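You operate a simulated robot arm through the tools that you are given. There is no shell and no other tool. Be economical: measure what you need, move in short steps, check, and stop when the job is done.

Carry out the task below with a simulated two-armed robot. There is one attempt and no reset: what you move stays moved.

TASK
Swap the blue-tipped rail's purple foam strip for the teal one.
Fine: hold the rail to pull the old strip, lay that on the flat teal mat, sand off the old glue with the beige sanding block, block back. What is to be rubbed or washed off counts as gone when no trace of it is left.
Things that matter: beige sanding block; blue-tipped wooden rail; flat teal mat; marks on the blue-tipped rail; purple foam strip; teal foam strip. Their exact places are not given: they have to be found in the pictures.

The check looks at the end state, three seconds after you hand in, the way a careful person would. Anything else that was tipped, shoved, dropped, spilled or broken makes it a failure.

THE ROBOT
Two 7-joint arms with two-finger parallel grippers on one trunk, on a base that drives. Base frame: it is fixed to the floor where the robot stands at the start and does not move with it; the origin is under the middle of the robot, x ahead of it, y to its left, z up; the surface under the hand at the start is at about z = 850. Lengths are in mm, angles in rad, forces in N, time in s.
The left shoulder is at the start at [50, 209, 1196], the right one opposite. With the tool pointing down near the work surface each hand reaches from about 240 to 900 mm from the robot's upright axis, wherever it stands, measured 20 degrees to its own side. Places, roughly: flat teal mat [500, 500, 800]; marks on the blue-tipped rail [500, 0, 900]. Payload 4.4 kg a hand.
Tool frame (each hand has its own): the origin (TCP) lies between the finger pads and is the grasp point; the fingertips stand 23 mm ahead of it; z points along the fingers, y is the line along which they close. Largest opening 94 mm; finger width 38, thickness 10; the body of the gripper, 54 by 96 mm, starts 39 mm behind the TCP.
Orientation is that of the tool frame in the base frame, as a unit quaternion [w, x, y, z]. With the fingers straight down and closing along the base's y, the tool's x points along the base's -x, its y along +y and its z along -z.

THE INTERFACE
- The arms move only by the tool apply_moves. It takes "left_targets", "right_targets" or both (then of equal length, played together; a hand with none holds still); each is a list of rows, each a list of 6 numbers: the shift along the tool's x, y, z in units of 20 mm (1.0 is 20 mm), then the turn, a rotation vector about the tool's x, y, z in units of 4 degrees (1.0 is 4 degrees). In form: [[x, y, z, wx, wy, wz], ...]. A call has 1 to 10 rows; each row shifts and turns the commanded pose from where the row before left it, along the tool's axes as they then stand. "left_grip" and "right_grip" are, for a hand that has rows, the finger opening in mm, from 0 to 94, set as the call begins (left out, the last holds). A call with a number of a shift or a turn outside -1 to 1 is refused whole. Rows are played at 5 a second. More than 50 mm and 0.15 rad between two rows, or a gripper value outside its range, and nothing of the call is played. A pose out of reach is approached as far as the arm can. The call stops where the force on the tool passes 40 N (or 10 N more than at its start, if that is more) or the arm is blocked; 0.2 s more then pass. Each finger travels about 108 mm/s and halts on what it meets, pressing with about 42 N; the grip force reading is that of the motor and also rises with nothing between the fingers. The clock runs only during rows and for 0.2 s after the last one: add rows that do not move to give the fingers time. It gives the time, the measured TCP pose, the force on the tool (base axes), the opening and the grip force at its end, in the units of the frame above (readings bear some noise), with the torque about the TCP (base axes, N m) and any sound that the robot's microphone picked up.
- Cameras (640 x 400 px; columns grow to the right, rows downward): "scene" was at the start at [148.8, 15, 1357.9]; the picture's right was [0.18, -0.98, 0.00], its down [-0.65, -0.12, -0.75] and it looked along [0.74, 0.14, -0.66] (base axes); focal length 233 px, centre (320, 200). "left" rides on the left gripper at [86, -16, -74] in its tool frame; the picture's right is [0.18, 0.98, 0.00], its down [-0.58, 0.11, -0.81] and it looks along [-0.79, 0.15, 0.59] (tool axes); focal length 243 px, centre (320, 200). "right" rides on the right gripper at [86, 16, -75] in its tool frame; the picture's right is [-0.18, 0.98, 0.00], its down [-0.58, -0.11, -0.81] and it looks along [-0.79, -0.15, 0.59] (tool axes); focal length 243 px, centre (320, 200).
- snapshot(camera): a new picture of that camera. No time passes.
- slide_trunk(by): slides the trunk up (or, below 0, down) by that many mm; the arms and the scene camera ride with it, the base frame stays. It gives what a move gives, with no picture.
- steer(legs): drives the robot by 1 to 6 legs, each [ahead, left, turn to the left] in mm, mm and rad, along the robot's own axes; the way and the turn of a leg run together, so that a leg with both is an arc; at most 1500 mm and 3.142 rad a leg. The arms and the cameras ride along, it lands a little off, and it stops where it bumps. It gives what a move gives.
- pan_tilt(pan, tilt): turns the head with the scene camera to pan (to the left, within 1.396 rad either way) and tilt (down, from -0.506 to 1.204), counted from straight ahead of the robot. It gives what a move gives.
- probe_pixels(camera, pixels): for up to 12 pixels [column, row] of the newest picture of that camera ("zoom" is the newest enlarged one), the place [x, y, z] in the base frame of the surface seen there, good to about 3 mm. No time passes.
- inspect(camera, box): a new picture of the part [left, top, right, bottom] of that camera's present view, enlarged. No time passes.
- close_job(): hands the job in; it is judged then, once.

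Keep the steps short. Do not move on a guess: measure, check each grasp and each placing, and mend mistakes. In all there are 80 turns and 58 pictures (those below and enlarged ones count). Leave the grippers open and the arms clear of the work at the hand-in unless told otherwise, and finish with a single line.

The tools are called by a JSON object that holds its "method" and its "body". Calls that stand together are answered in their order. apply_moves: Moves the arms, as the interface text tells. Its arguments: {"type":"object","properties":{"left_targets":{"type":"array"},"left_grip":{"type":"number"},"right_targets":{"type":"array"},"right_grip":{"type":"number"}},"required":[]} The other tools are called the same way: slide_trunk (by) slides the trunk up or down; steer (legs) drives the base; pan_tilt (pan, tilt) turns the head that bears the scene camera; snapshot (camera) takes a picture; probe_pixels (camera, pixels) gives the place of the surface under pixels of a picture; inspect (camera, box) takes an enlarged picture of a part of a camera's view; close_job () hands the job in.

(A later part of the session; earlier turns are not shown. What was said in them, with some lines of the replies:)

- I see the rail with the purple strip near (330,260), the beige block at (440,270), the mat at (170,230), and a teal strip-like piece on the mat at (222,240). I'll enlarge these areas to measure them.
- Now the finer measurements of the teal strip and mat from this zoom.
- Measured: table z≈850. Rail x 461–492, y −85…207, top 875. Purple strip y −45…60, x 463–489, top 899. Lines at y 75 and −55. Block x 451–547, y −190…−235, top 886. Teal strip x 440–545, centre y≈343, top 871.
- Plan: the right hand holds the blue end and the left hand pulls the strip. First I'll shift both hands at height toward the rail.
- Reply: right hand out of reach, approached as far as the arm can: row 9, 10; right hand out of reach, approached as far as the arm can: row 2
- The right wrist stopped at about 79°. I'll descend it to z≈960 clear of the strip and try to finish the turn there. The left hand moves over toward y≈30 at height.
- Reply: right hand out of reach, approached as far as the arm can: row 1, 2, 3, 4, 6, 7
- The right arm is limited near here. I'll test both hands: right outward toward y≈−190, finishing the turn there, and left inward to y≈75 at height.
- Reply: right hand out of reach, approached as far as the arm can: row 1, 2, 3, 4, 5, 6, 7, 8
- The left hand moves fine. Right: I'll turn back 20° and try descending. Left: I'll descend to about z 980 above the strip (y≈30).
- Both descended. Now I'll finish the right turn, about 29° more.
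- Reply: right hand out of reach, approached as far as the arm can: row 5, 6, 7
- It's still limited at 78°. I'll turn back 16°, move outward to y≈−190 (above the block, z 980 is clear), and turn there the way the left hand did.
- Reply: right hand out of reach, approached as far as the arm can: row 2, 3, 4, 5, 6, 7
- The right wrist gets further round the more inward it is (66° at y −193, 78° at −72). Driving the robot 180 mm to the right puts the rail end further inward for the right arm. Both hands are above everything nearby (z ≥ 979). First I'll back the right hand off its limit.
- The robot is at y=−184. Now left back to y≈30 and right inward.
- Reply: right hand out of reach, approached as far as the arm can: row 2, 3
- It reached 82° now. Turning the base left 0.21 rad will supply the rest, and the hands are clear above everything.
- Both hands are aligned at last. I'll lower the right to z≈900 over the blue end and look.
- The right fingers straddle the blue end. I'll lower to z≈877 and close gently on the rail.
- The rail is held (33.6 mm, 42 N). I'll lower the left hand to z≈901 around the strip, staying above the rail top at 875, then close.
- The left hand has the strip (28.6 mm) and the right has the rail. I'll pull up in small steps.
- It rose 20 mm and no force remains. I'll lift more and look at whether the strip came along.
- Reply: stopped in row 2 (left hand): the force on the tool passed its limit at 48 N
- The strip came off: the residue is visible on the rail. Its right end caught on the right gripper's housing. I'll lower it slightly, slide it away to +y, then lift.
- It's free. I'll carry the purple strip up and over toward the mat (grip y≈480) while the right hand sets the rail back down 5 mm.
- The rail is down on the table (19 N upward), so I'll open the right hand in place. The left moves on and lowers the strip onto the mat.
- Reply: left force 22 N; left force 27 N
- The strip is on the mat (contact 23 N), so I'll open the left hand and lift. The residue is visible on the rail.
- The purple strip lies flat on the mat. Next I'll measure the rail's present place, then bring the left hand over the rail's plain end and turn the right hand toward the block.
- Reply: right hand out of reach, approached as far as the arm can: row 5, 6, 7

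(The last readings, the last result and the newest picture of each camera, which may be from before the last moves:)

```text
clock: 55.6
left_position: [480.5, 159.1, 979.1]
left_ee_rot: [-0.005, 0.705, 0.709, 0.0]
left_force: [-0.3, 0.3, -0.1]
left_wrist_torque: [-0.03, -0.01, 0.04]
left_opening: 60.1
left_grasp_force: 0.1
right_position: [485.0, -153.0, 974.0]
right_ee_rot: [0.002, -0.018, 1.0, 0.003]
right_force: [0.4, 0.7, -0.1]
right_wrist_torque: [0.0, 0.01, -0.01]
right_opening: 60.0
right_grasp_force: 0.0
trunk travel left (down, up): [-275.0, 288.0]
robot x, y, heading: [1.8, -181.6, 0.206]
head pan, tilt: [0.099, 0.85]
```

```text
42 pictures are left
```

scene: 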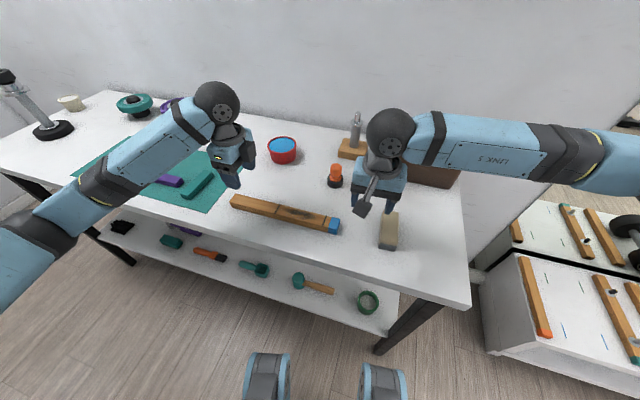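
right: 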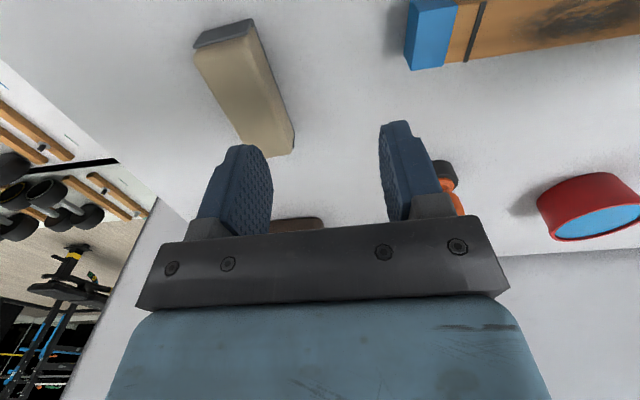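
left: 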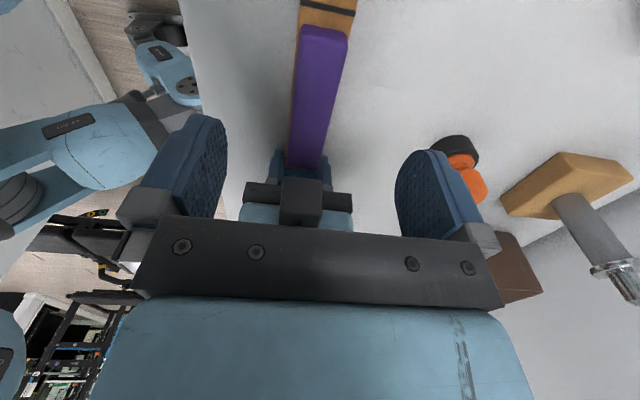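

I see the block from the right camera, with its top corners around (197,55), (257,35), (293,150), (243,138). I'll probe those and the rail.

{"method": "probe_pixels", "body": {"camera": "right", "pixels": [[200, 56], [254, 38], [288, 128], [243, 138], [245, 90], [215, 70], [265, 70], [282, 110], [232, 110], [410, 30], [480, 10], [470, 55]]}}

{"method": "inspect", "body": {"camera": "scene", "box": [220, 170, 420, 270]}}

```text
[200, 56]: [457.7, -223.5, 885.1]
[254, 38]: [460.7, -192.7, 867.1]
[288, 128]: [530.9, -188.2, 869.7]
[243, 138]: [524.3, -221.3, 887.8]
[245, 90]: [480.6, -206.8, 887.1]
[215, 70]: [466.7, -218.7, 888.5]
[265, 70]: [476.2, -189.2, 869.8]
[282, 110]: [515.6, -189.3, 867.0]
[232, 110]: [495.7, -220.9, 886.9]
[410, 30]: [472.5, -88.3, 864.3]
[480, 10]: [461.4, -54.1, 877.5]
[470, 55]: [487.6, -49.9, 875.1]
```

```text
3.20 times, centred on (320, 220) of scene
```

zoom: 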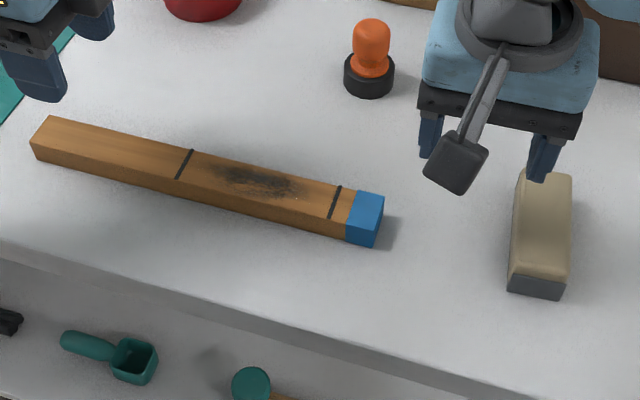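

Block centre is ≈(499,−209), top 887, turned ≈2°, which matches the tool now. Rail centre is x≈472. I'll put the right hand over the block, and lower the left onto the plain end of the rail and close.

{"method": "apply_moves", "body": {"left_targets": [[0, -0.4, 1, 0, 0, 0], [0, 0, 1, 0, 0, 0], [0, 0, 1, 0, 0, 0], [0, 0, 1, 0, 0, 0], [0, 0, 1, 0, 0, 0], [0, 0, 0, 0, 0, 0]], "right_targets": [[-0.6, -0.8, 0, 0, 0, 0], [0, -1, 0, 0, 0, 0], [0, -1, 0, 0, 0, 0], [0, 0, 0.8, 0, 0, 0], [0, 0, 0.8, 0, 0, 0], [0, 0, 0, 0, 0, 0]], "right_grip": 75}}

{"method": "apply_moves", "body": {"left_targets": [[0, 0, 0, 0, 0, 0], [0, 0, 0, 0, 0, 0], [0, 0, 0, 0, 0, 0], [0, 0, 0, 0, 0, 0]], "left_grip": 0}}

{"method": "inspect", "body": {"camera": "scene", "box": [220, 150, 420, 275]}}

{"method": "snapshot", "body": {"camera": "right"}}

```text
clock: 57.0
left_position: [468.8, 160.7, 877.7]
left_ee_rot: [-0.005, 0.706, 0.709, 0.001]
left_force: [0.4, -0.4, 0.0]
left_wrist_torque: [0.02, 0.02, 0.02]
left_opening: 60.1
left_grasp_force: 0.0
right_position: [499.1, -209.3, 943.2]
right_ee_rot: [0.001, -0.02, 1.0, 0.004]
right_force: [0.5, 0.0, 0.3]
right_wrist_torque: [0.0, -0.01, 0.02]
right_opening: 75.2
right_grasp_force: 0.0
trunk travel left (down, up): [-275.0, 288.0]
robot x, y, heading: [-0.2, -187.8, 0.206]
head pan, tilt: [0.099, 0.85]
```

```text
clock: 58.0
left_position: [470.3, 161.9, 878.8]
left_ee_rot: [-0.006, 0.705, 0.709, 0.0]
left_force: [-0.9, 0.2, -0.1]
left_wrist_torque: [0.08, 0.0, 0.11]
left_opening: 33.7
left_grasp_force: 42.1
right_position: [500.6, -209.0, 942.5]
right_ee_rot: [0.001, -0.019, 1.0, 0.004]
right_force: [-0.1, 0.3, -1.1]
right_wrist_torque: [0.01, 0.0, -0.01]
right_opening: 75.0
right_grasp_force: 0.0
trunk travel left (down, up): [-275.0, 288.0]
robot x, y, heading: [2.9, -187.7, 0.204]
head pan, tilt: [0.099, 0.85]
```

```text
3.20 times, centred on (320, 212) of scene
```

zoom: 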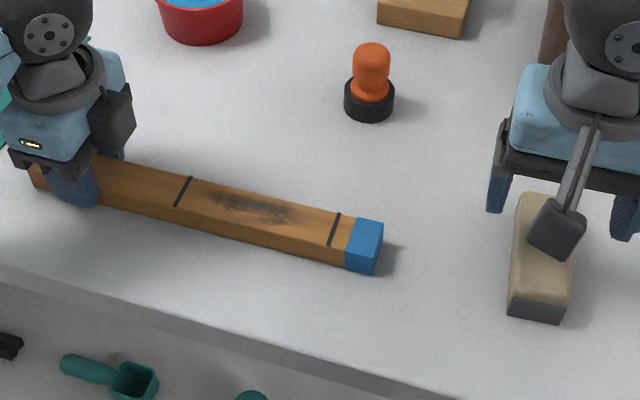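

```text
39 pictures are left
```

right: 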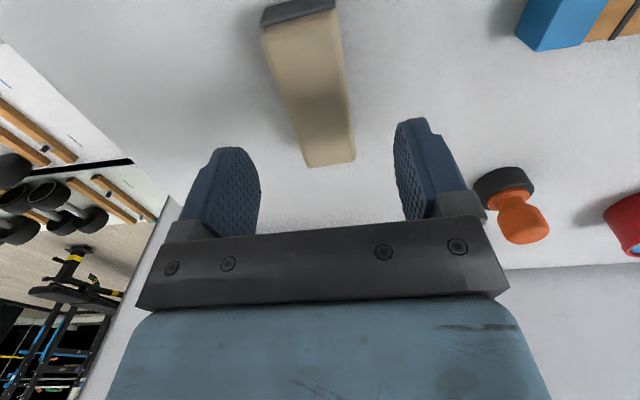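

The left hand holds the rail (33.7 mm). The right is centred over the block, so I'll lower 60 mm and grip.

{"method": "apply_moves", "body": {"right_targets": [[0, 0, 1, 0, 0, 0], [0, 0, 1, 0, 0, 0], [0, 0, 1, 0, 0, 0], [0, 0, 0, 0, 0, 0]]}}

{"method": "apply_moves", "body": {"right_targets": [[0, 0, 0, 0, 0, 0], [0, 0, 0, 0, 0, 0], [0, 0, 0, 0, 0, 0], [0, 0, 0, 0, 0, 0], [0, 0, -0.5, 0, 0, 0], [0, 0, -1, 0, 0, 0], [0, 0, -1, 0, 0, 0]], "right_grip": 0}}

{"method": "inspect", "body": {"camera": "scene", "box": [220, 150, 420, 275]}}

```text
clock: 59.0
left_position: [469.1, 160.6, 878.7]
left_ee_rot: [-0.005, 0.705, 0.709, 0.0]
left_force: [0.2, 0.1, 0.5]
left_wrist_torque: [0.02, -0.03, 0.01]
left_opening: 33.6
left_grasp_force: 41.8
right_position: [499.2, -208.7, 882.1]
right_ee_rot: [0.002, -0.019, 1.0, 0.004]
right_force: [-0.1, -0.9, 0.2]
right_wrist_torque: [-0.01, -0.01, 0.02]
right_opening: 75.1
right_grasp_force: 0.1
trunk travel left (down, up): [-275.0, 288.0]
robot x, y, heading: [1.3, -186.6, 0.208]
head pan, tilt: [0.099, 0.85]
```

```text
clock: 60.6
left_position: [468.7, 162.0, 878.1]
left_ee_rot: [-0.005, 0.705, 0.709, -0.001]
left_force: [-1.2, 0.8, 0.4]
left_wrist_torque: [-0.12, -0.02, -0.03]
left_opening: 33.5
left_grasp_force: 41.7
right_position: [499.0, -210.1, 933.0]
right_ee_rot: [0.002, -0.02, 1.0, 0.004]
right_force: [0.3, -0.3, -0.3]
right_wrist_torque: [0.0, 0.04, 0.03]
right_opening: 39.8
right_grasp_force: 42.0
trunk travel left (down, up): [-275.0, 288.0]
robot x, y, heading: [1.2, -182.4, 0.207]
head pan, tilt: [0.099, 0.85]
```

```text
3.20 times, centred on (320, 212) of scene
```

zoom: 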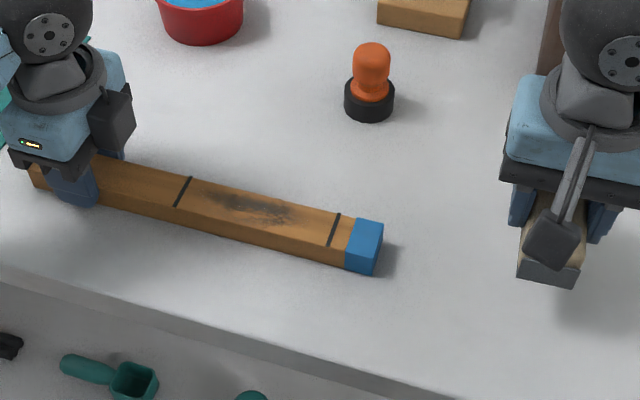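

The block is held (39.8 mm), with its bottom 32 mm below the TCP. I'll probe the extent of the marks.

{"method": "probe_pixels", "body": {"camera": "zoom", "pixels": [[205, 205], [300, 218], [240, 195], [240, 218], [190, 180], [337, 217], [175, 205], [328, 243], [370, 105], [240, 208]]}}

```text
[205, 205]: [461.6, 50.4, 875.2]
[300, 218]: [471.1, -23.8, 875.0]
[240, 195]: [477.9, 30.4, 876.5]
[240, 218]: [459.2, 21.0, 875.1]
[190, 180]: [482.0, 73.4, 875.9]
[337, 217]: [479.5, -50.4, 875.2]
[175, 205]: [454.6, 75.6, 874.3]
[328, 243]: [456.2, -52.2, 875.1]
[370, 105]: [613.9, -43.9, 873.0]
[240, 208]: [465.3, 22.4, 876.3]
```

Marks span y≈−30…55, x 459–480, between the lines. I'll move the block over the marks' right part, staying high.

{"method": "apply_moves", "body": {"right_targets": [[0.15, 0.96, 0, 0, 0, 0], [0.12, 0.96, 0, 0, 0, 0], [0.12, 0.96, 0, 0, 0, 0], [0.12, 0.96, 0, 0, 0, 0], [0.12, 0.96, 0, 0, 0, 0], [0.12, 0.96, 0, 0, 0, 0], [0.12, 0.96, 0, 0, 0, 0], [0.12, 0.96, 0, 0, 0, 0], [0.12, 0.96, 0, 0, 0, 0], [0.12, 0.96, 0, 0, 0, 0]]}}

{"method": "apply_moves", "body": {"right_targets": [[0, 0, 0.8, 0, 0, 0], [0, 0, 0.4, 0, 0, 0], [0, 0, 0.1, 0, 0, 0], [0, 0, 0.1, 0, 0, 0]]}}

```text
clock: 62.8
left_position: [469.8, 162.0, 878.4]
left_ee_rot: [-0.005, 0.706, 0.709, 0.0]
left_force: [-1.0, 1.4, 2.3]
left_wrist_torque: [-0.26, -0.03, -0.05]
left_opening: 33.6
left_grasp_force: 42.6
right_position: [465.5, -16.9, 935.6]
right_ee_rot: [0.002, -0.019, 1.0, 0.004]
right_force: [-0.1, 0.6, -1.4]
right_wrist_torque: [0.01, 0.01, -0.02]
right_opening: 39.5
right_grasp_force: 41.9
trunk travel left (down, up): [-275.0, 288.0]
robot x, y, heading: [2.0, -185.8, 0.208]
head pan, tilt: [0.099, 0.85]
```

```text
clock: 63.8
left_position: [469.6, 160.7, 878.7]
left_ee_rot: [-0.004, 0.705, 0.709, -0.001]
left_force: [0.8, -0.7, -3.2]
left_wrist_torque: [0.23, -0.34, 0.13]
left_opening: 33.5
left_grasp_force: 41.8
right_position: [467.9, -16.4, 907.9]
right_ee_rot: [0.002, -0.019, 1.0, 0.006]
right_force: [0.1, -1.2, 10.6]
right_wrist_torque: [-0.28, 0.18, 0.02]
right_opening: 39.3
right_grasp_force: 41.9
trunk travel left (down, up): [-275.0, 288.0]
robot x, y, heading: [-0.9, -184.1, 0.205]
head pan, tilt: [0.099, 0.85]
```

Contact at z 908 with about 10 N. I'll rub along the rail back and forth, y −16 to +44.

{"method": "apply_moves", "body": {"right_targets": [[0, 1, 0, 0, 0, 0], [0, 1, 0, 0, 0, 0], [0, 1, 0, 0, 0, 0], [0, -1, 0, 0, 0, 0], [0, -1, 0, 0, 0, 0], [0, -1, 0, 0, 0, 0], [0, 1, 0, 0, 0, 0], [0, 1, 0, 0, 0, 0], [0, 1, 0, 0, 0, 0], [0, 0, 0, 0, 0, 0]]}}

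{"method": "apply_moves", "body": {"right_targets": [[0, -1, 0, 0, 0, 0], [0, -1, 0, 0, 0, 0], [0, -1, 0, 0, 0, 0], [0, 1, 0, 0, 0, 0], [0, 1, 0, 0, 0, 0], [0, 1, 0, 0, 0, 0], [0, -1, 0, 0, 0, 0], [0, -1, 0, 0, 0, 0], [0, -1, 0, 0, 0, 0], [0, -1, -0.5, 0, 0, 0]]}}

{"method": "apply_moves", "body": {"right_targets": [[0, -1, -0.5, 0, 0, 0], [0, -1, -0.5, 0, 0, 0], [0, -1, 0, 0, 0, 0]]}}

{"method": "inspect", "body": {"camera": "scene", "box": [260, 180, 360, 245]}}

```text
clock: 66.0
left_position: [468.6, 162.3, 878.5]
left_ee_rot: [-0.005, 0.705, 0.709, 0.0]
left_force: [0.2, 3.0, -7.7]
left_wrist_torque: [-0.37, -0.16, -0.02]
left_opening: 33.6
left_grasp_force: 41.5
right_position: [464.2, 43.2, 907.9]
right_ee_rot: [0.001, -0.019, 1.0, 0.005]
right_force: [-2.3, -4.5, 20.0]
right_wrist_torque: [-0.35, 0.03, -0.02]
right_opening: 39.2
right_grasp_force: 42.2
trunk travel left (down, up): [-275.0, 288.0]
robot x, y, heading: [0.4, -182.3, 0.206]
head pan, tilt: [0.099, 0.85]
```

```text
clock: 68.2
left_position: [469.1, 160.1, 878.0]
left_ee_rot: [-0.004, 0.705, 0.709, 0.001]
left_force: [0.0, -0.4, 1.2]
left_wrist_torque: [-0.46, 0.0, 0.25]
left_opening: 33.5
left_grasp_force: 42.5
right_position: [468.3, -38.3, 915.8]
right_ee_rot: [0.001, -0.018, 1.0, 0.002]
right_force: [-0.5, 0.4, -2.0]
right_wrist_torque: [0.03, 0.02, 0.01]
right_opening: 39.5
right_grasp_force: 42.2
trunk travel left (down, up): [-275.0, 288.0]
robot x, y, heading: [0.1, -183.9, 0.2]
head pan, tilt: [0.099, 0.85]
```

```text
clock: 69.0
left_position: [468.6, 159.6, 880.0]
left_ee_rot: [-0.005, 0.705, 0.709, 0.0]
left_force: [2.1, -0.7, 3.8]
left_wrist_torque: [-1.2, -0.15, 0.42]
left_opening: 33.8
left_grasp_force: 41.8
right_position: [471.0, -98.3, 935.0]
right_ee_rot: [0.002, -0.019, 1.0, 0.004]
right_force: [-0.2, 0.2, -0.6]
right_wrist_torque: [0.01, 0.02, -0.02]
right_opening: 39.3
right_grasp_force: 42.0
trunk travel left (down, up): [-275.0, 288.0]
robot x, y, heading: [-3.3, -183.0, 0.205]
head pan, tilt: [0.099, 0.85]
```

```text
6.15 times, centred on (310, 212) of scene
```

zoom: 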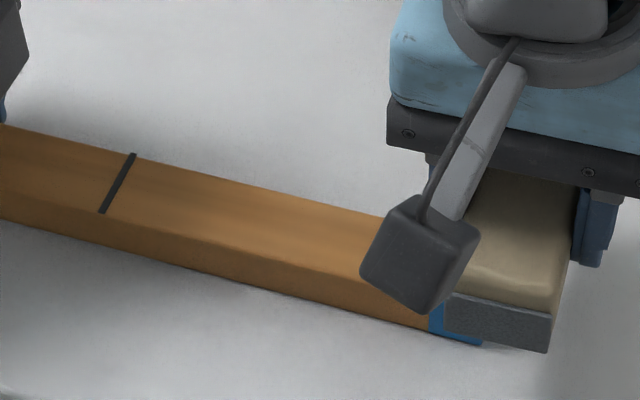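

The left part is clean and the rest is hidden by the hand. I'll carry the block back over its place (499,−210) and look before setting it down.

{"method": "apply_moves", "body": {"right_targets": [[-0.2, -0.93, 0, 0, 0, 0], [-0.2, -0.93, 0, 0, 0, 0], [-0.2, -0.93, 0, 0, 0, 0], [-0.2, -0.93, 0, 0, 0, 0], [-0.2, -0.93, 0, 0, 0, 0], [-0.2, -0.93, 0, 0, 0, 0], [0, 0, 0, 0, 0, 0]]}}

{"method": "inspect", "body": {"camera": "scene", "box": [260, 180, 360, 245]}}

```text
clock: 70.6
left_position: [469.0, 159.7, 878.2]
left_ee_rot: [-0.005, 0.705, 0.709, -0.001]
left_force: [0.3, 0.1, 1.8]
left_wrist_torque: [-0.32, -0.04, 0.01]
left_opening: 33.5
left_grasp_force: 41.5
right_position: [497.7, -208.7, 934.8]
right_ee_rot: [0.001, -0.019, 1.0, 0.005]
right_force: [0.3, 0.3, -1.9]
right_wrist_torque: [-0.01, -0.03, -0.01]
right_opening: 39.3
right_grasp_force: 42.2
trunk travel left (down, up): [-275.0, 288.0]
robot x, y, heading: [-5.5, -183.5, 0.208]
head pan, tilt: [0.099, 0.85]
```

```text
6.15 times, centred on (310, 212) of scene
```

zoom: 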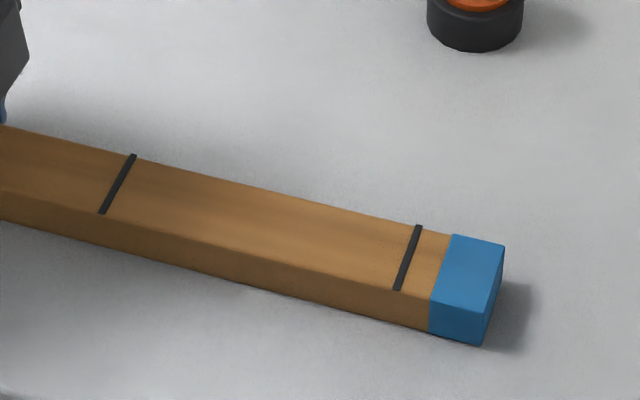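

It looks clean. I'll check from the right hand's camera too.

{"method": "snapshot", "body": {"camera": "right"}}

{"method": "snapshot", "body": {"camera": "left"}}

```text
35 pictures are left
```

right: 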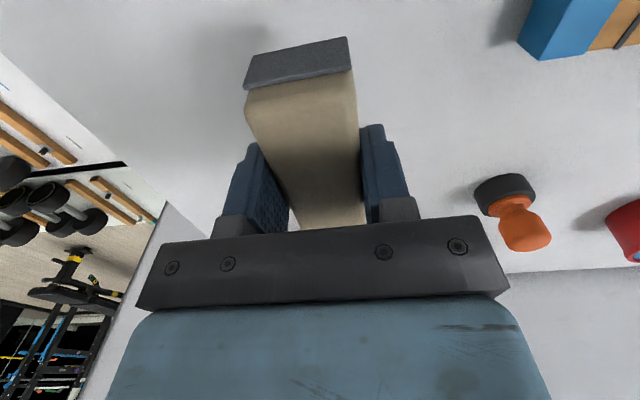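

```text
34 pictures are left
```

left: 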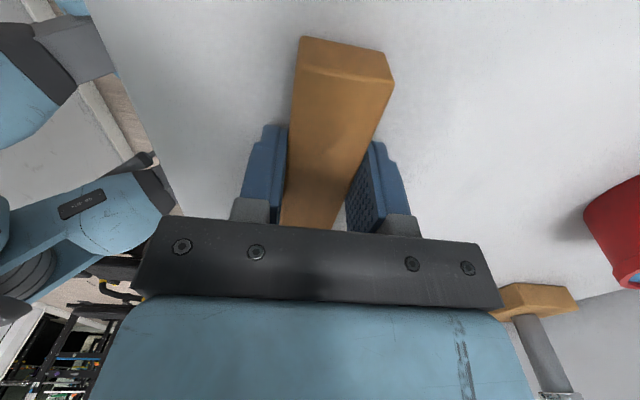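

One tighter look at the sanded face for faint traces.

{"method": "inspect", "body": {"camera": "scene", "box": [274, 200, 330, 235]}}

```text
11.43 times, centred on (302, 218) of scene
```

zoom: 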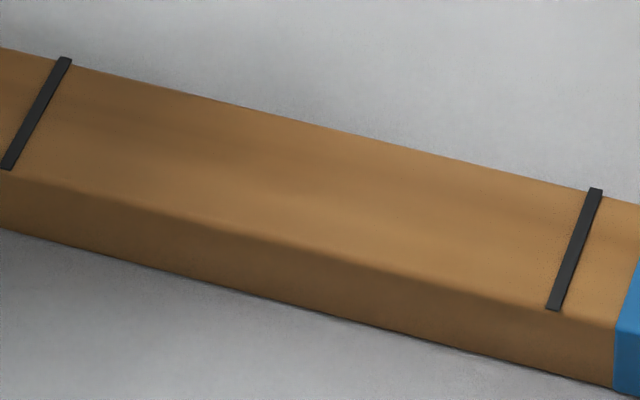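

It's clean. I'll set the block down at its place, open both hands, and lift.

{"method": "apply_moves", "body": {"right_targets": [[0, 0, 1, 0, 0, 0], [0, 0, 1, 0, 0, 0], [0, 0, 0.5, 0, 0, 0], [0, 0, 0.15, 0, 0, 0], [0, 0, 0, 0, 0, 0]]}}

{"method": "apply_moves", "body": {"left_targets": [[0, 0, 0, 0, 0, 0], [0, 0, 0, 0, 0, 0], [0, 0, 0, 0, 0, 0], [0, 0, -1, 0, 0, 0], [0, 0, -1, 0, 0, 0], [0, 0, -1, 0, 0, 0], [0, 0, -1, 0, 0, 0], [0, 0, -1, 0, 0, 0]], "left_grip": 70, "right_targets": [[0, 0, 0, 0, 0, 0], [0, 0, 0, 0, 0, 0], [0, 0, 0, 0, 0, 0], [0, 0, -1, 0, 0, 0], [0, 0, -1, 0, 0, 0], [0, 0, -1, 0, 0, 0], [0, 0, -1, 0, 0, 0], [0, 0, -1, 0, 0, 0]], "right_grip": 75}}

{"method": "snapshot", "body": {"camera": "scene"}}

```text
clock: 71.8
left_position: [468.2, 161.4, 878.8]
left_ee_rot: [-0.005, 0.705, 0.71, 0.001]
left_force: [-0.4, 0.4, 1.2]
left_wrist_torque: [0.15, 0.05, 0.01]
left_opening: 33.5
left_grasp_force: 41.9
right_position: [498.9, -206.5, 882.8]
right_ee_rot: [0.003, -0.02, 1.0, 0.005]
right_force: [-1.5, -0.1, 11.7]
right_wrist_torque: [-0.28, 0.42, -0.02]
right_opening: 39.4
right_grasp_force: 41.8
trunk travel left (down, up): [-275.0, 288.0]
robot x, y, heading: [0.3, -183.7, 0.209]
head pan, tilt: [0.099, 0.85]
```

```text
clock: 73.6
left_position: [469.5, 157.9, 977.1]
left_ee_rot: [-0.005, 0.705, 0.709, 0.0]
left_force: [-0.2, 0.6, -0.5]
left_wrist_torque: [0.0, 0.0, -0.02]
left_opening: 69.7
left_grasp_force: 0.1
right_position: [498.4, -207.5, 981.9]
right_ee_rot: [0.002, -0.019, 1.0, 0.004]
right_force: [0.2, -0.7, -0.2]
right_wrist_torque: [0.01, -0.06, 0.0]
right_opening: 74.8
right_grasp_force: 0.0
trunk travel left (down, up): [-275.0, 288.0]
robot x, y, heading: [0.3, -184.7, 0.206]
head pan, tilt: [0.099, 0.85]
```

```text
32 pictures are left
```

scene: 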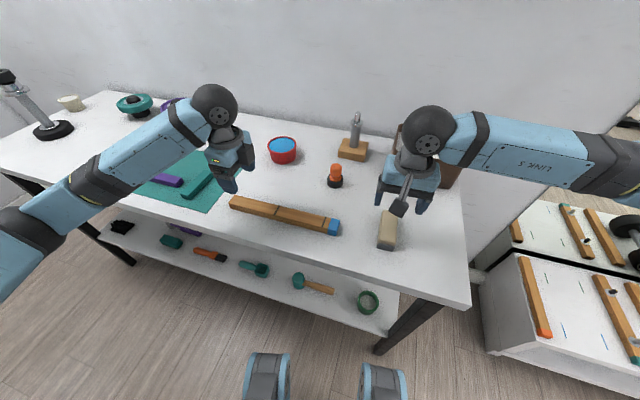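

The block is back. Next, the left hand goes over the teal strip (centre ≈(493,342)), then turns to close across it (target θ≈3°).

{"method": "apply_moves", "body": {"left_targets": [[0.92, 0.12, 0, 0, 0, 0], [0.92, 0.12, 0, 0, 0, 0], [0.92, 0.12, 0, 0, 0, 0], [0.92, 0.12, 0, 0, 0, 0], [0.92, 0.12, 0, 0, 0, 0], [0.92, 0.12, 0, 0, 0, 0], [0.92, 0.12, 0, 0, 0, 0], [0.92, 0.12, 0, 0, 0, 0], [0.92, 0.12, 0, 0, 0, 0], [0.92, 0.12, 0, 0, 0, 0]]}}

{"method": "apply_moves", "body": {"left_targets": [[0, 0, 0, 0, 0, -1], [0, 0, 0, 0, 0, -1], [0, 0, 0, 0, 0, -1], [0, 0, 0, 0, 0, -1], [0, 0, 0, 0, 0, -1], [0, 0, 0, 0, 0, -1], [0, 0, 0, 0, 0, -1], [0, 0, 0, 0, 0, -1], [0, 0, 0, 0, 0, -1], [0, 0, 0, 0, 0, -1]]}}

{"method": "apply_moves", "body": {"left_targets": [[0, 0, 0, 0, 0, -1], [0, 0, 0, 0, 0, -1], [0, 0, 0, 0, 0, -1], [0, 0, 0, 0, 0, -1], [0, 0, 0, 0, 0, -1], [0, 0, 0, 0, 0, -1], [0, 0, 0, 0, 0, -1], [0, 0, 0, 0, 0, -1], [0, 0, 0, 0, 0, -1], [0, 0, 0, 0, 0, -1]], "left_grip": 50}}

{"method": "apply_moves", "body": {"left_targets": [[0, 0, 0, 0, 0, -0.8], [0, 0, 0, 0, 0, -0.8], [0, 0, 0, 0, 0, 0]]}}

{"method": "snapshot", "body": {"camera": "left"}}

{"method": "inspect", "body": {"camera": "scene", "box": [100, 130, 360, 270]}}

```text
clock: 75.8
left_position: [493.1, 344.2, 979.3]
left_ee_rot: [-0.005, 0.705, 0.709, 0.0]
left_force: [-0.2, 0.2, -1.0]
left_wrist_torque: [0.01, 0.03, 0.01]
left_opening: 69.8
left_grasp_force: 0.0
right_position: [498.1, -206.4, 981.7]
right_ee_rot: [0.002, -0.019, 1.0, 0.004]
right_force: [0.6, -0.4, 0.9]
right_wrist_torque: [-0.04, -0.02, 0.03]
right_opening: 74.8
right_grasp_force: 0.0
trunk travel left (down, up): [-275.0, 288.0]
robot x, y, heading: [2.9, -182.7, 0.201]
head pan, tilt: [0.099, 0.85]
```

```text
clock: 78.0
left_position: [493.7, 341.8, 980.3]
left_ee_rot: [-0.005, 0.419, 0.908, 0.001]
left_force: [-0.3, -0.4, 0.1]
left_wrist_torque: [-0.02, 0.02, -0.02]
left_opening: 70.1
left_grasp_force: 0.0
right_position: [498.3, -207.6, 981.7]
right_ee_rot: [0.002, -0.02, 1.0, 0.005]
right_force: [0.3, 0.9, 0.7]
right_wrist_torque: [0.02, -0.02, -0.01]
right_opening: 74.9
right_grasp_force: 0.1
trunk travel left (down, up): [-275.0, 288.0]
robot x, y, heading: [1.5, -185.1, 0.205]
head pan, tilt: [0.099, 0.85]
```

```text
clock: 80.2
left_position: [493.1, 343.7, 980.2]
left_ee_rot: [-0.004, 0.083, 0.997, 0.003]
left_force: [-0.1, -0.5, -0.4]
left_wrist_torque: [0.01, 0.0, 0.04]
left_opening: 50.1
left_grasp_force: 0.0
right_position: [498.4, -207.8, 982.3]
right_ee_rot: [0.001, -0.018, 1.0, 0.004]
right_force: [-0.3, 0.4, -0.5]
right_wrist_torque: [-0.01, -0.03, -0.04]
right_opening: 74.9
right_grasp_force: 0.0
trunk travel left (down, up): [-275.0, 288.0]
robot x, y, heading: [1.2, -182.9, 0.204]
head pan, tilt: [0.099, 0.85]
```

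```text
clock: 81.0
left_position: [492.2, 344.0, 978.3]
left_ee_rot: [-0.004, 0.029, 1.0, 0.003]
left_force: [-0.4, 0.4, -0.4]
left_wrist_torque: [-0.01, 0.03, 0.0]
left_opening: 50.1
left_grasp_force: 0.0
right_position: [497.3, -207.6, 981.6]
right_ee_rot: [0.001, -0.018, 1.0, 0.005]
right_force: [-0.2, -0.2, -0.1]
right_wrist_torque: [0.0, 0.01, -0.02]
right_opening: 75.0
right_grasp_force: 0.0
trunk travel left (down, up): [-275.0, 288.0]
robot x, y, heading: [-0.3, -183.1, 0.206]
head pan, tilt: [0.099, 0.85]
```

```text
31 pictures are left
```

left: 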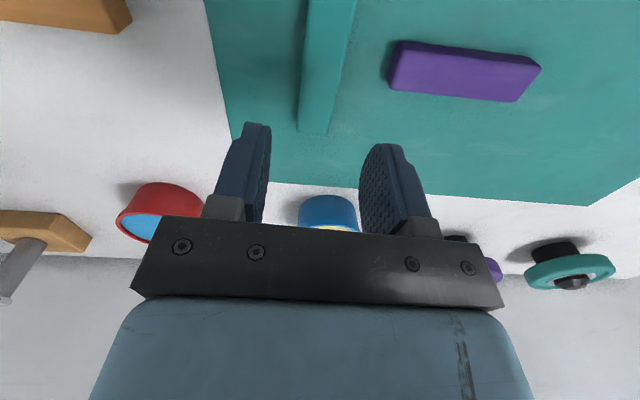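

```text
2.46 times, centred on (230, 200) of scene
```

zoom: 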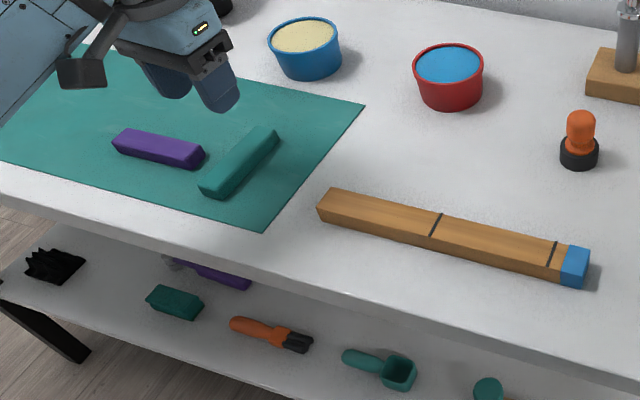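

{"method": "probe_pixels", "body": {"camera": "zoom", "pixels": [[262, 129], [276, 133], [222, 184], [203, 181], [240, 156], [203, 150], [441, 215], [430, 235], [556, 243], [548, 265], [331, 190], [320, 204]]}}

{"method": "probe_pixels", "body": {"camera": "left", "pixels": [[305, 60], [338, 60], [303, 110], [332, 110], [325, 20], [327, 128], [390, 85], [395, 50]]}}

```text
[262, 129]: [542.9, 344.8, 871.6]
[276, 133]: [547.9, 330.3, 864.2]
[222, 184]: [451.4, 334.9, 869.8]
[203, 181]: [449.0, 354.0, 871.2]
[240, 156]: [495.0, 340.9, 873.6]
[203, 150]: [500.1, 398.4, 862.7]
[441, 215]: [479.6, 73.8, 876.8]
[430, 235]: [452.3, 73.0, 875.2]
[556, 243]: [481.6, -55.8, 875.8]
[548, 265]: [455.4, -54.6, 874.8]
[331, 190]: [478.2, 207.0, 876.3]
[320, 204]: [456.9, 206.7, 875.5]
```

```text
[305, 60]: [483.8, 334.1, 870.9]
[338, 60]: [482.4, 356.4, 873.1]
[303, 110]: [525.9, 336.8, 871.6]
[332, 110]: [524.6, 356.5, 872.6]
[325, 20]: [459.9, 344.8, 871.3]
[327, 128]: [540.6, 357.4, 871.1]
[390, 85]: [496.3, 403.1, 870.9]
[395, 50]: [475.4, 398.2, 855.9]
```

Teal centre is ≈(495,344), yaw small. The rail centre line is x≈467.5, lines at y 73.5 and −55, so the middle is 9. I'll lower to z≈878 and grip the teal strip.

{"method": "apply_moves", "body": {"left_targets": [[-0.1, 0, 1, 0, 0, 0], [0, 0, 1, 0, 0, 0], [0, 0, 1, 0, 0, 0], [0, 0, 1, 0, 0, 0], [0, 0, 1, 0, 0, 0], [0, 0, 0, 0, 0, 0]]}}

{"method": "apply_moves", "body": {"left_targets": [[0, 0, 0, 0, 0, 0], [0, 0, 0, 0, 0, 0], [0, 0, 0, 0, 0, 0], [0, 0, 0, 0, 0, 0], [0, 0, -1, 0, 0, 0], [0, 0, -1, 0, 0, 0], [0, 0, -1, 0, 0, 0], [0, 0, -1, 0, 0, 0], [0, 0, -1, 0, 0, 0]], "left_grip": 0}}

{"method": "inspect", "body": {"camera": "scene", "box": [100, 100, 360, 240]}}

{"method": "snapshot", "body": {"camera": "left"}}

```text
clock: 82.4
left_position: [494.6, 344.1, 878.6]
left_ee_rot: [-0.004, 0.029, 1.0, 0.003]
left_force: [-0.1, -0.1, 0.3]
left_wrist_torque: [-0.02, -0.03, 0.01]
left_opening: 50.0
left_grasp_force: 0.1
right_position: [498.8, -208.5, 982.0]
right_ee_rot: [0.001, -0.019, 1.0, 0.003]
right_force: [0.0, 0.5, 0.5]
right_wrist_torque: [0.02, 0.03, 0.0]
right_opening: 74.9
right_grasp_force: 0.1
trunk travel left (down, up): [-275.0, 288.0]
robot x, y, heading: [1.5, -181.9, 0.209]
head pan, tilt: [0.099, 0.85]
```

```text
clock: 84.4
left_position: [496.9, 343.0, 980.8]
left_ee_rot: [-0.004, 0.028, 1.0, 0.003]
left_force: [0.9, 0.1, -0.6]
left_wrist_torque: [0.01, -0.01, 0.0]
left_opening: 28.7
left_grasp_force: 41.9
right_position: [498.3, -208.1, 980.5]
right_ee_rot: [0.001, -0.02, 1.0, 0.004]
right_force: [0.5, -0.1, 0.9]
right_wrist_torque: [0.02, -0.01, 0.0]
right_opening: 75.2
right_grasp_force: 0.1
trunk travel left (down, up): [-275.0, 288.0]
robot x, y, heading: [2.7, -183.6, 0.21]
head pan, tilt: [0.099, 0.85]
```

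```text
2.46 times, centred on (230, 170) of scene
```

zoom: 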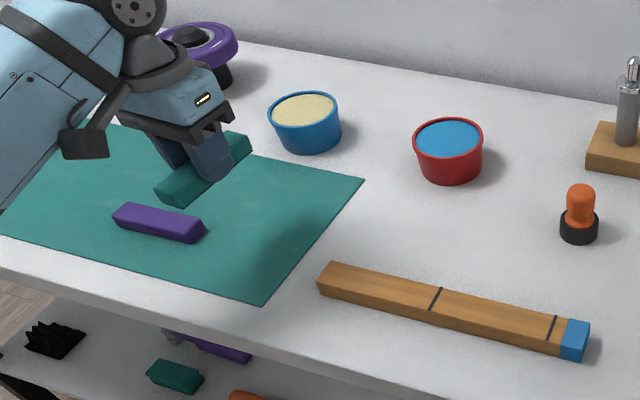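

```text
28 pictures are left
```

left: 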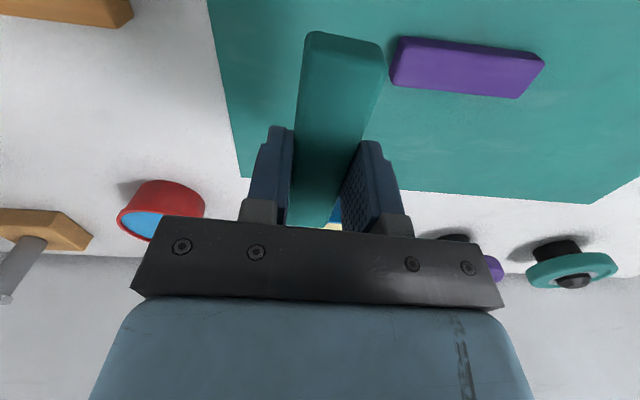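

The teal strip is held (28.7 mm). I'll probe its ends, then start turning it 87°.

{"method": "probe_pixels", "body": {"camera": "left", "pixels": [[311, 36], [345, 42], [378, 48], [345, 90]]}}

{"method": "probe_pixels", "body": {"camera": "zoom", "pixels": [[162, 184], [182, 198], [236, 133], [249, 142]]}}

{"method": "apply_moves", "body": {"left_targets": [[0, 0, 0, 0, 0, 1], [0, 0, 0, 0, 0, 1], [0, 0, 0, 0, 0, 1], [0, 0, 0, 0, 0, 1], [0, 0, 0, 0, 0, 1], [0, 0, 0, 0, 0, 1], [0, 0, 0, 0, 0, 1], [0, 0, 0, 0, 0, 1], [0, 0, 0, 0, 0, 1], [0, 0, 0, 0, 0, 1]]}}

{"method": "apply_moves", "body": {"left_targets": [[0, 0, 0, 0, 0, 1], [0, 0, 0, 0, 0, 1], [0, 0, 0, 0, 0, 1], [0, 0, 0, 0, 0, 1], [0, 0, 0, 0, 0, 1], [0, 0, 0, 0, 0, 1], [0, 0, 0, 0, 0, 1], [0, 0, 0, 0, 0, 1], [0, 0, 0, 0, 0, 1], [0, 0, 0, 0, 0, 1]]}}

{"method": "apply_moves", "body": {"left_targets": [[0, 0, 0, 0, 0, 0.85], [0, 0, 0, 0, 0, 0.85], [0, 0, 0, 0, 0, 0]]}}

```text
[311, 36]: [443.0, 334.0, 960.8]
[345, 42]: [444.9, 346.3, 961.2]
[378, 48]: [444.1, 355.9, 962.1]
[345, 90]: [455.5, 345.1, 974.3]
```

```text
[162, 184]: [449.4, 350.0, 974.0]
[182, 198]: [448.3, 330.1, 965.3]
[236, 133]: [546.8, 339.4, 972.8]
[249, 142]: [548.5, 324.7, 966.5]
```

```text
clock: 86.6
left_position: [494.8, 343.2, 979.2]
left_ee_rot: [-0.006, 0.37, 0.929, 0.001]
left_force: [-0.5, 0.5, 0.1]
left_wrist_torque: [0.0, 0.0, 0.0]
left_opening: 28.5
left_grasp_force: 42.1
right_position: [499.4, -208.2, 980.7]
right_ee_rot: [0.001, -0.019, 1.0, 0.004]
right_force: [0.7, 0.4, 1.0]
right_wrist_torque: [-0.03, 0.02, -0.01]
right_opening: 74.9
right_grasp_force: 0.1
trunk travel left (down, up): [-275.0, 288.0]
robot x, y, heading: [0.1, -185.1, 0.209]
head pan, tilt: [0.099, 0.85]
```

```text
clock: 88.8
left_position: [496.1, 343.5, 979.4]
left_ee_rot: [-0.004, 0.665, 0.746, -0.001]
left_force: [0.1, -0.3, -0.4]
left_wrist_torque: [0.01, -0.02, -0.02]
left_opening: 28.7
left_grasp_force: 41.8
right_position: [498.1, -207.0, 981.0]
right_ee_rot: [0.002, -0.019, 1.0, 0.004]
right_force: [-1.0, 0.4, 0.7]
right_wrist_torque: [0.02, 0.01, -0.02]
right_opening: 75.0
right_grasp_force: 0.1
trunk travel left (down, up): [-275.0, 288.0]
robot x, y, heading: [-0.7, -184.8, 0.209]
head pan, tilt: [0.099, 0.85]
```

```text
clock: 89.6
left_position: [495.3, 343.3, 978.3]
left_ee_rot: [-0.006, 0.708, 0.706, 0.0]
left_force: [0.6, -0.3, -1.6]
left_wrist_torque: [0.01, -0.02, 0.02]
left_opening: 28.3
left_grasp_force: 42.2
right_position: [498.2, -208.0, 980.8]
right_ee_rot: [0.002, -0.019, 1.0, 0.005]
right_force: [-0.4, -0.4, -0.2]
right_wrist_torque: [0.01, 0.02, 0.03]
right_opening: 75.0
right_grasp_force: 0.0
trunk travel left (down, up): [-275.0, 288.0]
robot x, y, heading: [0.1, -184.7, 0.207]
head pan, tilt: [0.099, 0.85]
```

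The teal strip is centred in the grip and aligned with the rail. I'll carry it to above (467.5, 9).

{"method": "apply_moves", "body": {"left_targets": [[-0.98, -0.1, 0, 0, 0, 0], [-0.98, -0.1, 0, 0, 0, 0], [-0.98, -0.1, 0, 0, 0, 0], [-0.98, -0.1, 0, 0, 0, 0], [-0.98, -0.1, 0, 0, 0, 0], [-0.98, -0.1, 0, 0, 0, 0], [-0.98, -0.1, 0, 0, 0, 0], [-0.98, -0.1, 0, 0, 0, 0], [-0.98, -0.1, 0, 0, 0, 0], [-0.98, -0.1, 0, 0, 0, 0]]}}

{"method": "apply_moves", "body": {"left_targets": [[-0.98, -0.05, 0, 0, 0, 0], [-0.98, -0.05, 0, 0, 0, 0], [-0.98, -0.05, 0, 0, 0, 0], [-0.98, -0.05, 0, 0, 0, 0], [-0.98, -0.05, 0, 0, 0, 0], [-0.98, -0.05, 0, 0, 0, 0], [-0.98, -0.05, 0, 0, 0, 0], [0, 0, 1, 0, 0, 0], [0, 0, 1, 0, 0, 0], [0, 0, 0, 0, 0, 0]]}}

{"method": "inspect", "body": {"camera": "scene", "box": [220, 150, 380, 250]}}

{"method": "snapshot", "body": {"camera": "left"}}

```text
clock: 91.8
left_position: [474.6, 146.7, 978.8]
left_ee_rot: [-0.005, 0.707, 0.707, -0.001]
left_force: [0.1, -0.6, -0.8]
left_wrist_torque: [0.03, -0.02, 0.02]
left_opening: 29.0
left_grasp_force: 42.2
right_position: [498.5, -207.4, 981.0]
right_ee_rot: [0.002, -0.018, 1.0, 0.004]
right_force: [0.1, -0.5, 0.1]
right_wrist_torque: [-0.03, 0.02, -0.02]
right_opening: 75.1
right_grasp_force: 0.0
trunk travel left (down, up): [-275.0, 288.0]
robot x, y, heading: [5.4, -186.4, 0.206]
head pan, tilt: [0.099, 0.85]
```

```text
clock: 94.0
left_position: [467.6, 12.2, 936.6]
left_ee_rot: [-0.005, 0.707, 0.707, 0.0]
left_force: [-0.2, 0.3, -0.1]
left_wrist_torque: [0.0, 0.01, -0.03]
left_opening: 28.6
left_grasp_force: 42.5
right_position: [498.2, -207.4, 981.8]
right_ee_rot: [0.001, -0.019, 1.0, 0.005]
right_force: [0.1, 1.1, 0.3]
right_wrist_torque: [0.01, -0.01, -0.01]
right_opening: 74.9
right_grasp_force: 0.0
trunk travel left (down, up): [-275.0, 288.0]
robot x, y, heading: [0.3, -182.9, 0.208]
head pan, tilt: [0.099, 0.85]
```

```text
4.00 times, centred on (300, 200) of scene
```

zoom: 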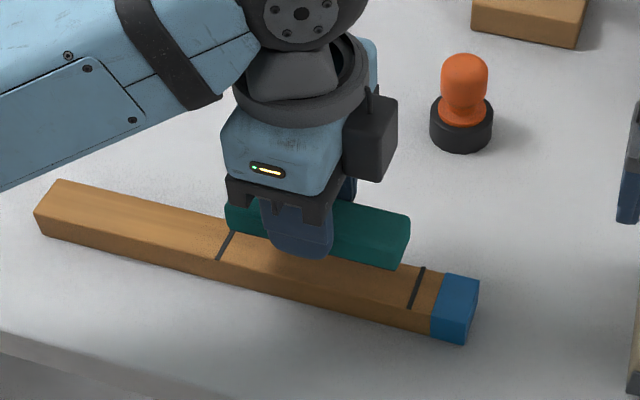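

```text
26 pictures are left
```

left: 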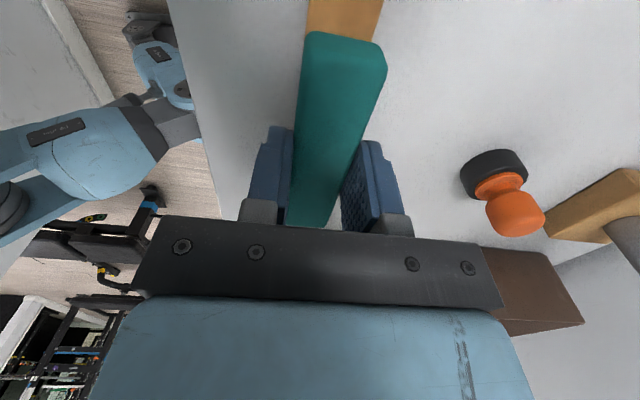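

It's aligned over the rail between the lines. I'll lower it, correct y by −2.5 mm, then press lightly.

{"method": "apply_moves", "body": {"left_targets": [[-0.13, 0, 0.8, 0, 0, 0], [0, 0, 0.7, 0, 0, 0], [0, 0, 0.15, 0, 0, 0], [0, 0, 0, 0, 0, 0]]}}

{"method": "apply_moves", "body": {"left_targets": [[0, 0, 0.1, 0, 0, 0], [0, 0, 0.05, 0, 0, 0], [0, 0, 0, 0, 0, 0]]}}

```text
clock: 95.0
left_position: [466.4, 7.7, 904.5]
left_ee_rot: [-0.005, 0.708, 0.707, -0.001]
left_force: [-0.5, -0.2, -0.2]
left_wrist_torque: [-0.01, 0.01, -0.01]
left_opening: 28.3
left_grasp_force: 41.8
right_position: [500.2, -207.6, 981.9]
right_ee_rot: [0.002, -0.019, 1.0, 0.004]
right_force: [-0.9, -0.1, -0.1]
right_wrist_torque: [0.01, 0.0, 0.04]
right_opening: 74.8
right_grasp_force: 0.0
trunk travel left (down, up): [-275.0, 288.0]
robot x, y, heading: [-5.1, -185.0, 0.204]
head pan, tilt: [0.099, 0.85]
```

```text
clock: 95.8
left_position: [467.5, 7.3, 904.7]
left_ee_rot: [-0.004, 0.708, 0.706, 0.001]
left_force: [3.8, 2.9, 21.4]
left_wrist_torque: [0.18, -0.22, 0.01]
left_opening: 28.6
left_grasp_force: 42.2
right_position: [497.2, -208.6, 982.6]
right_ee_rot: [0.002, -0.02, 1.0, 0.005]
right_force: [-0.5, -0.7, 0.4]
right_wrist_torque: [0.03, 0.01, -0.01]
right_opening: 74.9
right_grasp_force: 0.0
trunk travel left (down, up): [-275.0, 288.0]
robot x, y, heading: [-0.0, -184.4, 0.205]
head pan, tilt: [0.099, 0.85]
```

Contact at 21 N. I'll hold a moment with a touch more pressure, then release and lift.

{"method": "apply_moves", "body": {"left_targets": [[0, 0, 0.04, 0, 0, 0], [0, 0, 0, 0, 0, 0], [0, 0, 0, 0, 0, 0], [0, 0, 0, 0, 0, 0], [0, 0, 0, 0, 0, 0]]}}

{"method": "apply_moves", "body": {"left_targets": [[0, 0, 0, 0, 0, 0], [0, 0, 0, 0, 0, 0], [0, 0, 0, 0, 0, 0], [0, 0, -1, 0, 0, 0], [0, 0, -1, 0, 0, 0], [0, 0, -1, 0, 0, 0], [1, 0, -1, 0, 0, 0], [1, 0, -1, 0, 0, 0], [1, 0, -1, 0, 0, 0], [1, 0, 0, 0, 0, 0]], "left_grip": 60}}

{"method": "apply_moves", "body": {"left_targets": [[1, 0, 0, 0, 0, 0], [1, 0, 0, 0, 0, 0], [1, 0, 0, 0, 0, 0], [1, 0, 0, 0, 0, 0]]}}

{"method": "inspect", "body": {"camera": "scene", "box": [220, 170, 380, 250]}}

{"method": "snapshot", "body": {"camera": "scene"}}

```text
clock: 96.9
left_position: [466.6, 6.8, 903.8]
left_ee_rot: [-0.002, 0.708, 0.706, 0.001]
left_force: [-5.1, -0.4, 15.4]
left_wrist_torque: [0.29, 0.2, -0.07]
left_opening: 28.4
left_grasp_force: 41.7
right_position: [497.9, -208.4, 981.7]
right_ee_rot: [0.003, -0.018, 1.0, 0.005]
right_force: [0.1, -0.3, -0.4]
right_wrist_torque: [0.01, 0.01, 0.01]
right_opening: 75.1
right_grasp_force: 0.1
trunk travel left (down, up): [-275.0, 288.0]
robot x, y, heading: [5.6, -183.3, 0.208]
head pan, tilt: [0.099, 0.85]
stopped in row 5 (left hand): the force on the tool passed its limit at 41 N (the readings are from after the stop); the commanded pose is now the measured one
```

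```text
clock: 99.1
left_position: [468.2, 88.3, 1023.4]
left_ee_rot: [-0.003, 0.707, 0.707, -0.001]
left_force: [0.3, 0.3, 0.1]
left_wrist_torque: [-0.01, 0.0, 0.0]
left_opening: 59.8
left_grasp_force: 0.2
right_position: [497.5, -206.2, 980.9]
right_ee_rot: [0.002, -0.019, 1.0, 0.004]
right_force: [0.8, 0.2, 0.6]
right_wrist_torque: [0.02, 0.0, 0.01]
right_opening: 75.0
right_grasp_force: 0.1
trunk travel left (down, up): [-275.0, 288.0]
robot x, y, heading: [0.1, -183.5, 0.21]
head pan, tilt: [0.099, 0.85]
```

```text
clock: 100.1
left_position: [467.5, 169.2, 1023.2]
left_ee_rot: [-0.004, 0.708, 0.707, 0.0]
left_force: [0.2, 0.1, 0.2]
left_wrist_torque: [-0.04, -0.02, -0.01]
left_opening: 60.2
left_grasp_force: 0.0
right_position: [498.1, -207.9, 980.8]
right_ee_rot: [0.002, -0.02, 1.0, 0.005]
right_force: [-0.5, -0.1, 0.7]
right_wrist_torque: [-0.03, 0.02, 0.0]
right_opening: 75.4
right_grasp_force: 0.1
trunk travel left (down, up): [-275.0, 288.0]
robot x, y, heading: [5.3, -184.3, 0.21]
head pan, tilt: [0.099, 0.85]
```

```text
4.00 times, centred on (300, 210) of scene
```

zoom: 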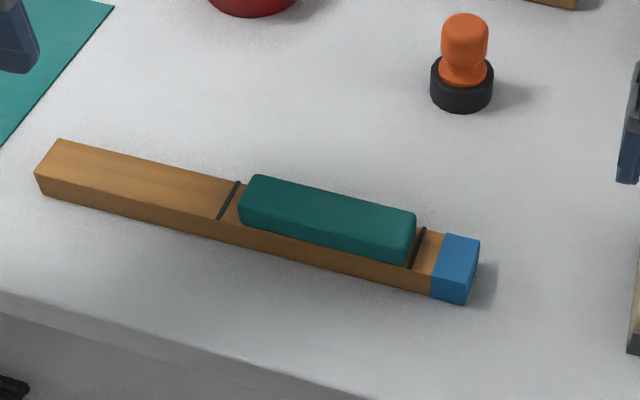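

```text
24 pictures are left
```

scene: 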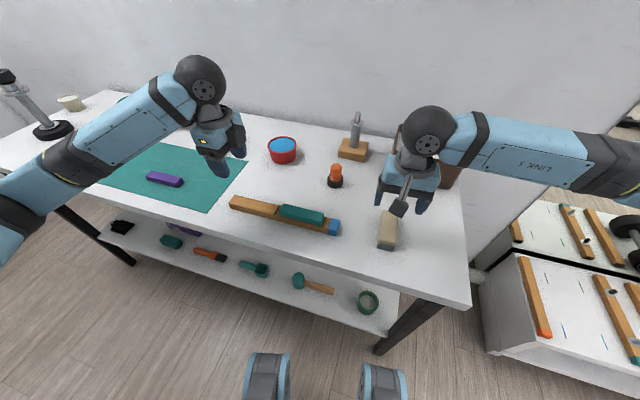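

The teal strip is seated between the lines. I'll probe its position against the rail.

{"method": "inspect", "body": {"camera": "scene", "box": [270, 195, 345, 240]}}

```text
8.53 times, centred on (308, 218) of scene
```

zoom: 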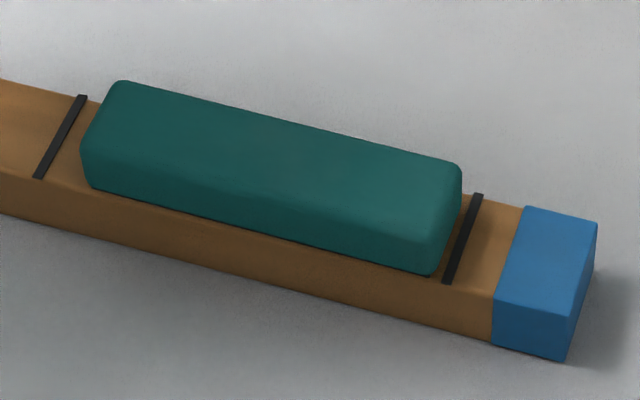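

{"method": "probe_pixels", "body": {"camera": "zoom", "pixels": [[92, 180], [425, 265], [115, 95], [450, 172], [38, 174], [448, 278], [280, 165], [435, 220], [85, 155], [260, 250], [262, 215]]}}

```text
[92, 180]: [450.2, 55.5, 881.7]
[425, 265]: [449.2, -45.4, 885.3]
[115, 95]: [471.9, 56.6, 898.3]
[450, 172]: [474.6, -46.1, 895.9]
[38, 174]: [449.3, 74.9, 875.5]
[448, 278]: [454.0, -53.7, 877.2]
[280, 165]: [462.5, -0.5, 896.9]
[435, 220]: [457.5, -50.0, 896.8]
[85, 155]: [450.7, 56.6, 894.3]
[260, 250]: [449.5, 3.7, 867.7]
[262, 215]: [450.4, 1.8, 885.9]
```

The strip is between the lines. I'll check the sideways centring with the left camera, which looks along the rail.

{"method": "inspect", "body": {"camera": "left", "box": [220, 0, 420, 125]}}

```text
3.20 times, centred on (320, 62) of left
```

zoom: 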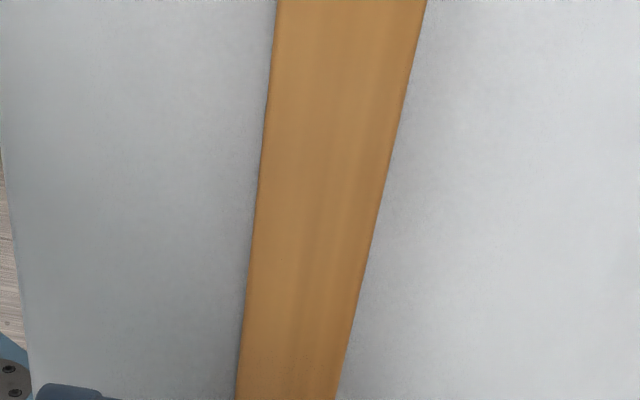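

I'll move the hand over (y≈60) at height to see the strip from above.

{"method": "apply_moves", "body": {"left_targets": [[-1, 0, 0, 0, 0, 0], [-1, 0, 0, 0, 0, 0], [-1, 0, 0, 0, 0, 0], [-1, 0, 0, 0, 0, 0], [-1, 0, 0, 0, 0, 0], [-1, 0, 0, 0, 0, 0], [-0.5, 0, 0, 0, 0, 0]]}}

{"method": "inspect", "body": {"camera": "left", "box": [220, 0, 420, 125]}}

```text
clock: 101.7
left_position: [467.2, 35.5, 1022.9]
left_ee_rot: [-0.004, 0.708, 0.706, 0.0]
left_force: [0.5, -0.3, 1.2]
left_wrist_torque: [0.04, -0.03, 0.03]
left_opening: 59.6
left_grasp_force: 0.1
right_position: [497.1, -207.0, 982.0]
right_ee_rot: [0.002, -0.018, 1.0, 0.004]
right_force: [0.5, 1.0, 0.0]
right_wrist_torque: [0.04, -0.01, -0.01]
right_opening: 75.1
right_grasp_force: 0.0
trunk travel left (down, up): [-275.0, 288.0]
robot x, y, heading: [-1.2, -183.3, 0.206]
head pan, tilt: [0.099, 0.85]
```

```text
3.20 times, centred on (320, 62) of left
```

zoom: 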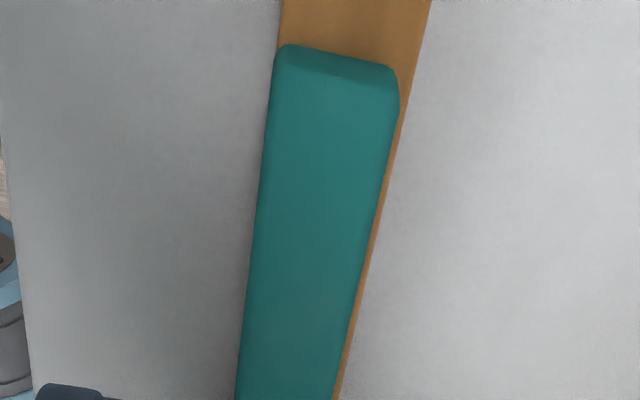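

The strip lies flat, wholly on the rail and inside both lines. Now I'll clear the arms upward and take a last look at everything.

{"method": "apply_moves", "body": {"left_targets": [[1, 0, -1, 0, 0, 0], [1, 0, -1, 0, 0, 0], [1, 0, -1, 0, 0, 0], [1, 0, -1, 0, 0, 0], [1, 0, -1, 0, 0, 0], [1, 0, -0.5, 0, 0, 0], [1, 0, 0, 0, 0, 0], [1, 0, 0, 0, 0, 0], [1, 0, 0, 0, 0, 0], [1, 0, 0, 0, 0, 0]], "right_targets": [[0, 0, -1, 0, 0, 0], [0, 0, -1, 0, 0, 0], [0, 0, -1, 0, 0, 0], [0, 0, -1, 0, 0, 0], [0, 0, -1, 0, 0, 0], [0, -1, -1, 0, 0, 0], [0, -1, 0, 0, 0, 0], [0, -1, 0, 0, 0, 0], [0, -1, 0, 0, 0, 0], [0, -1, 0, 0, 0, 0]], "left_grip": 94, "right_grip": 94}}

{"method": "snapshot", "body": {"camera": "scene"}}

```text
clock: 103.9
left_position: [467.8, 237.1, 1135.8]
left_ee_rot: [-0.004, 0.708, 0.706, 0.0]
left_force: [0.3, -0.7, 0.0]
left_wrist_torque: [-0.02, 0.01, 0.02]
left_opening: 94.2
left_grasp_force: 0.1
right_position: [501.5, -307.2, 1101.0]
right_ee_rot: [0.002, -0.019, 1.0, 0.004]
right_force: [-0.4, 0.1, 0.5]
right_wrist_torque: [0.0, -0.03, 0.03]
right_opening: 94.2
right_grasp_force: 0.1
trunk travel left (down, up): [-275.0, 288.0]
robot x, y, heading: [1.6, -182.8, 0.205]
head pan, tilt: [0.099, 0.85]
```

```text
20 pictures are left
```

scene: 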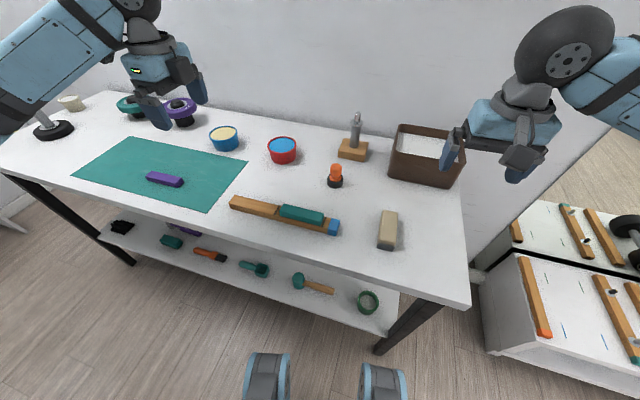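

All is in place: the teal strip is on the clean rail, the purple one on the mat, the block back, nothing else disturbed, and the grippers open and clear. Handing in.

{"method": "close_job", "body": {}}

```text
The job is handed in.
```

The teal strip is on the sanded rail between the two lines, about 2–5 mm off centre; the purple strip is on the teal mat and the sanding block is back in its place.
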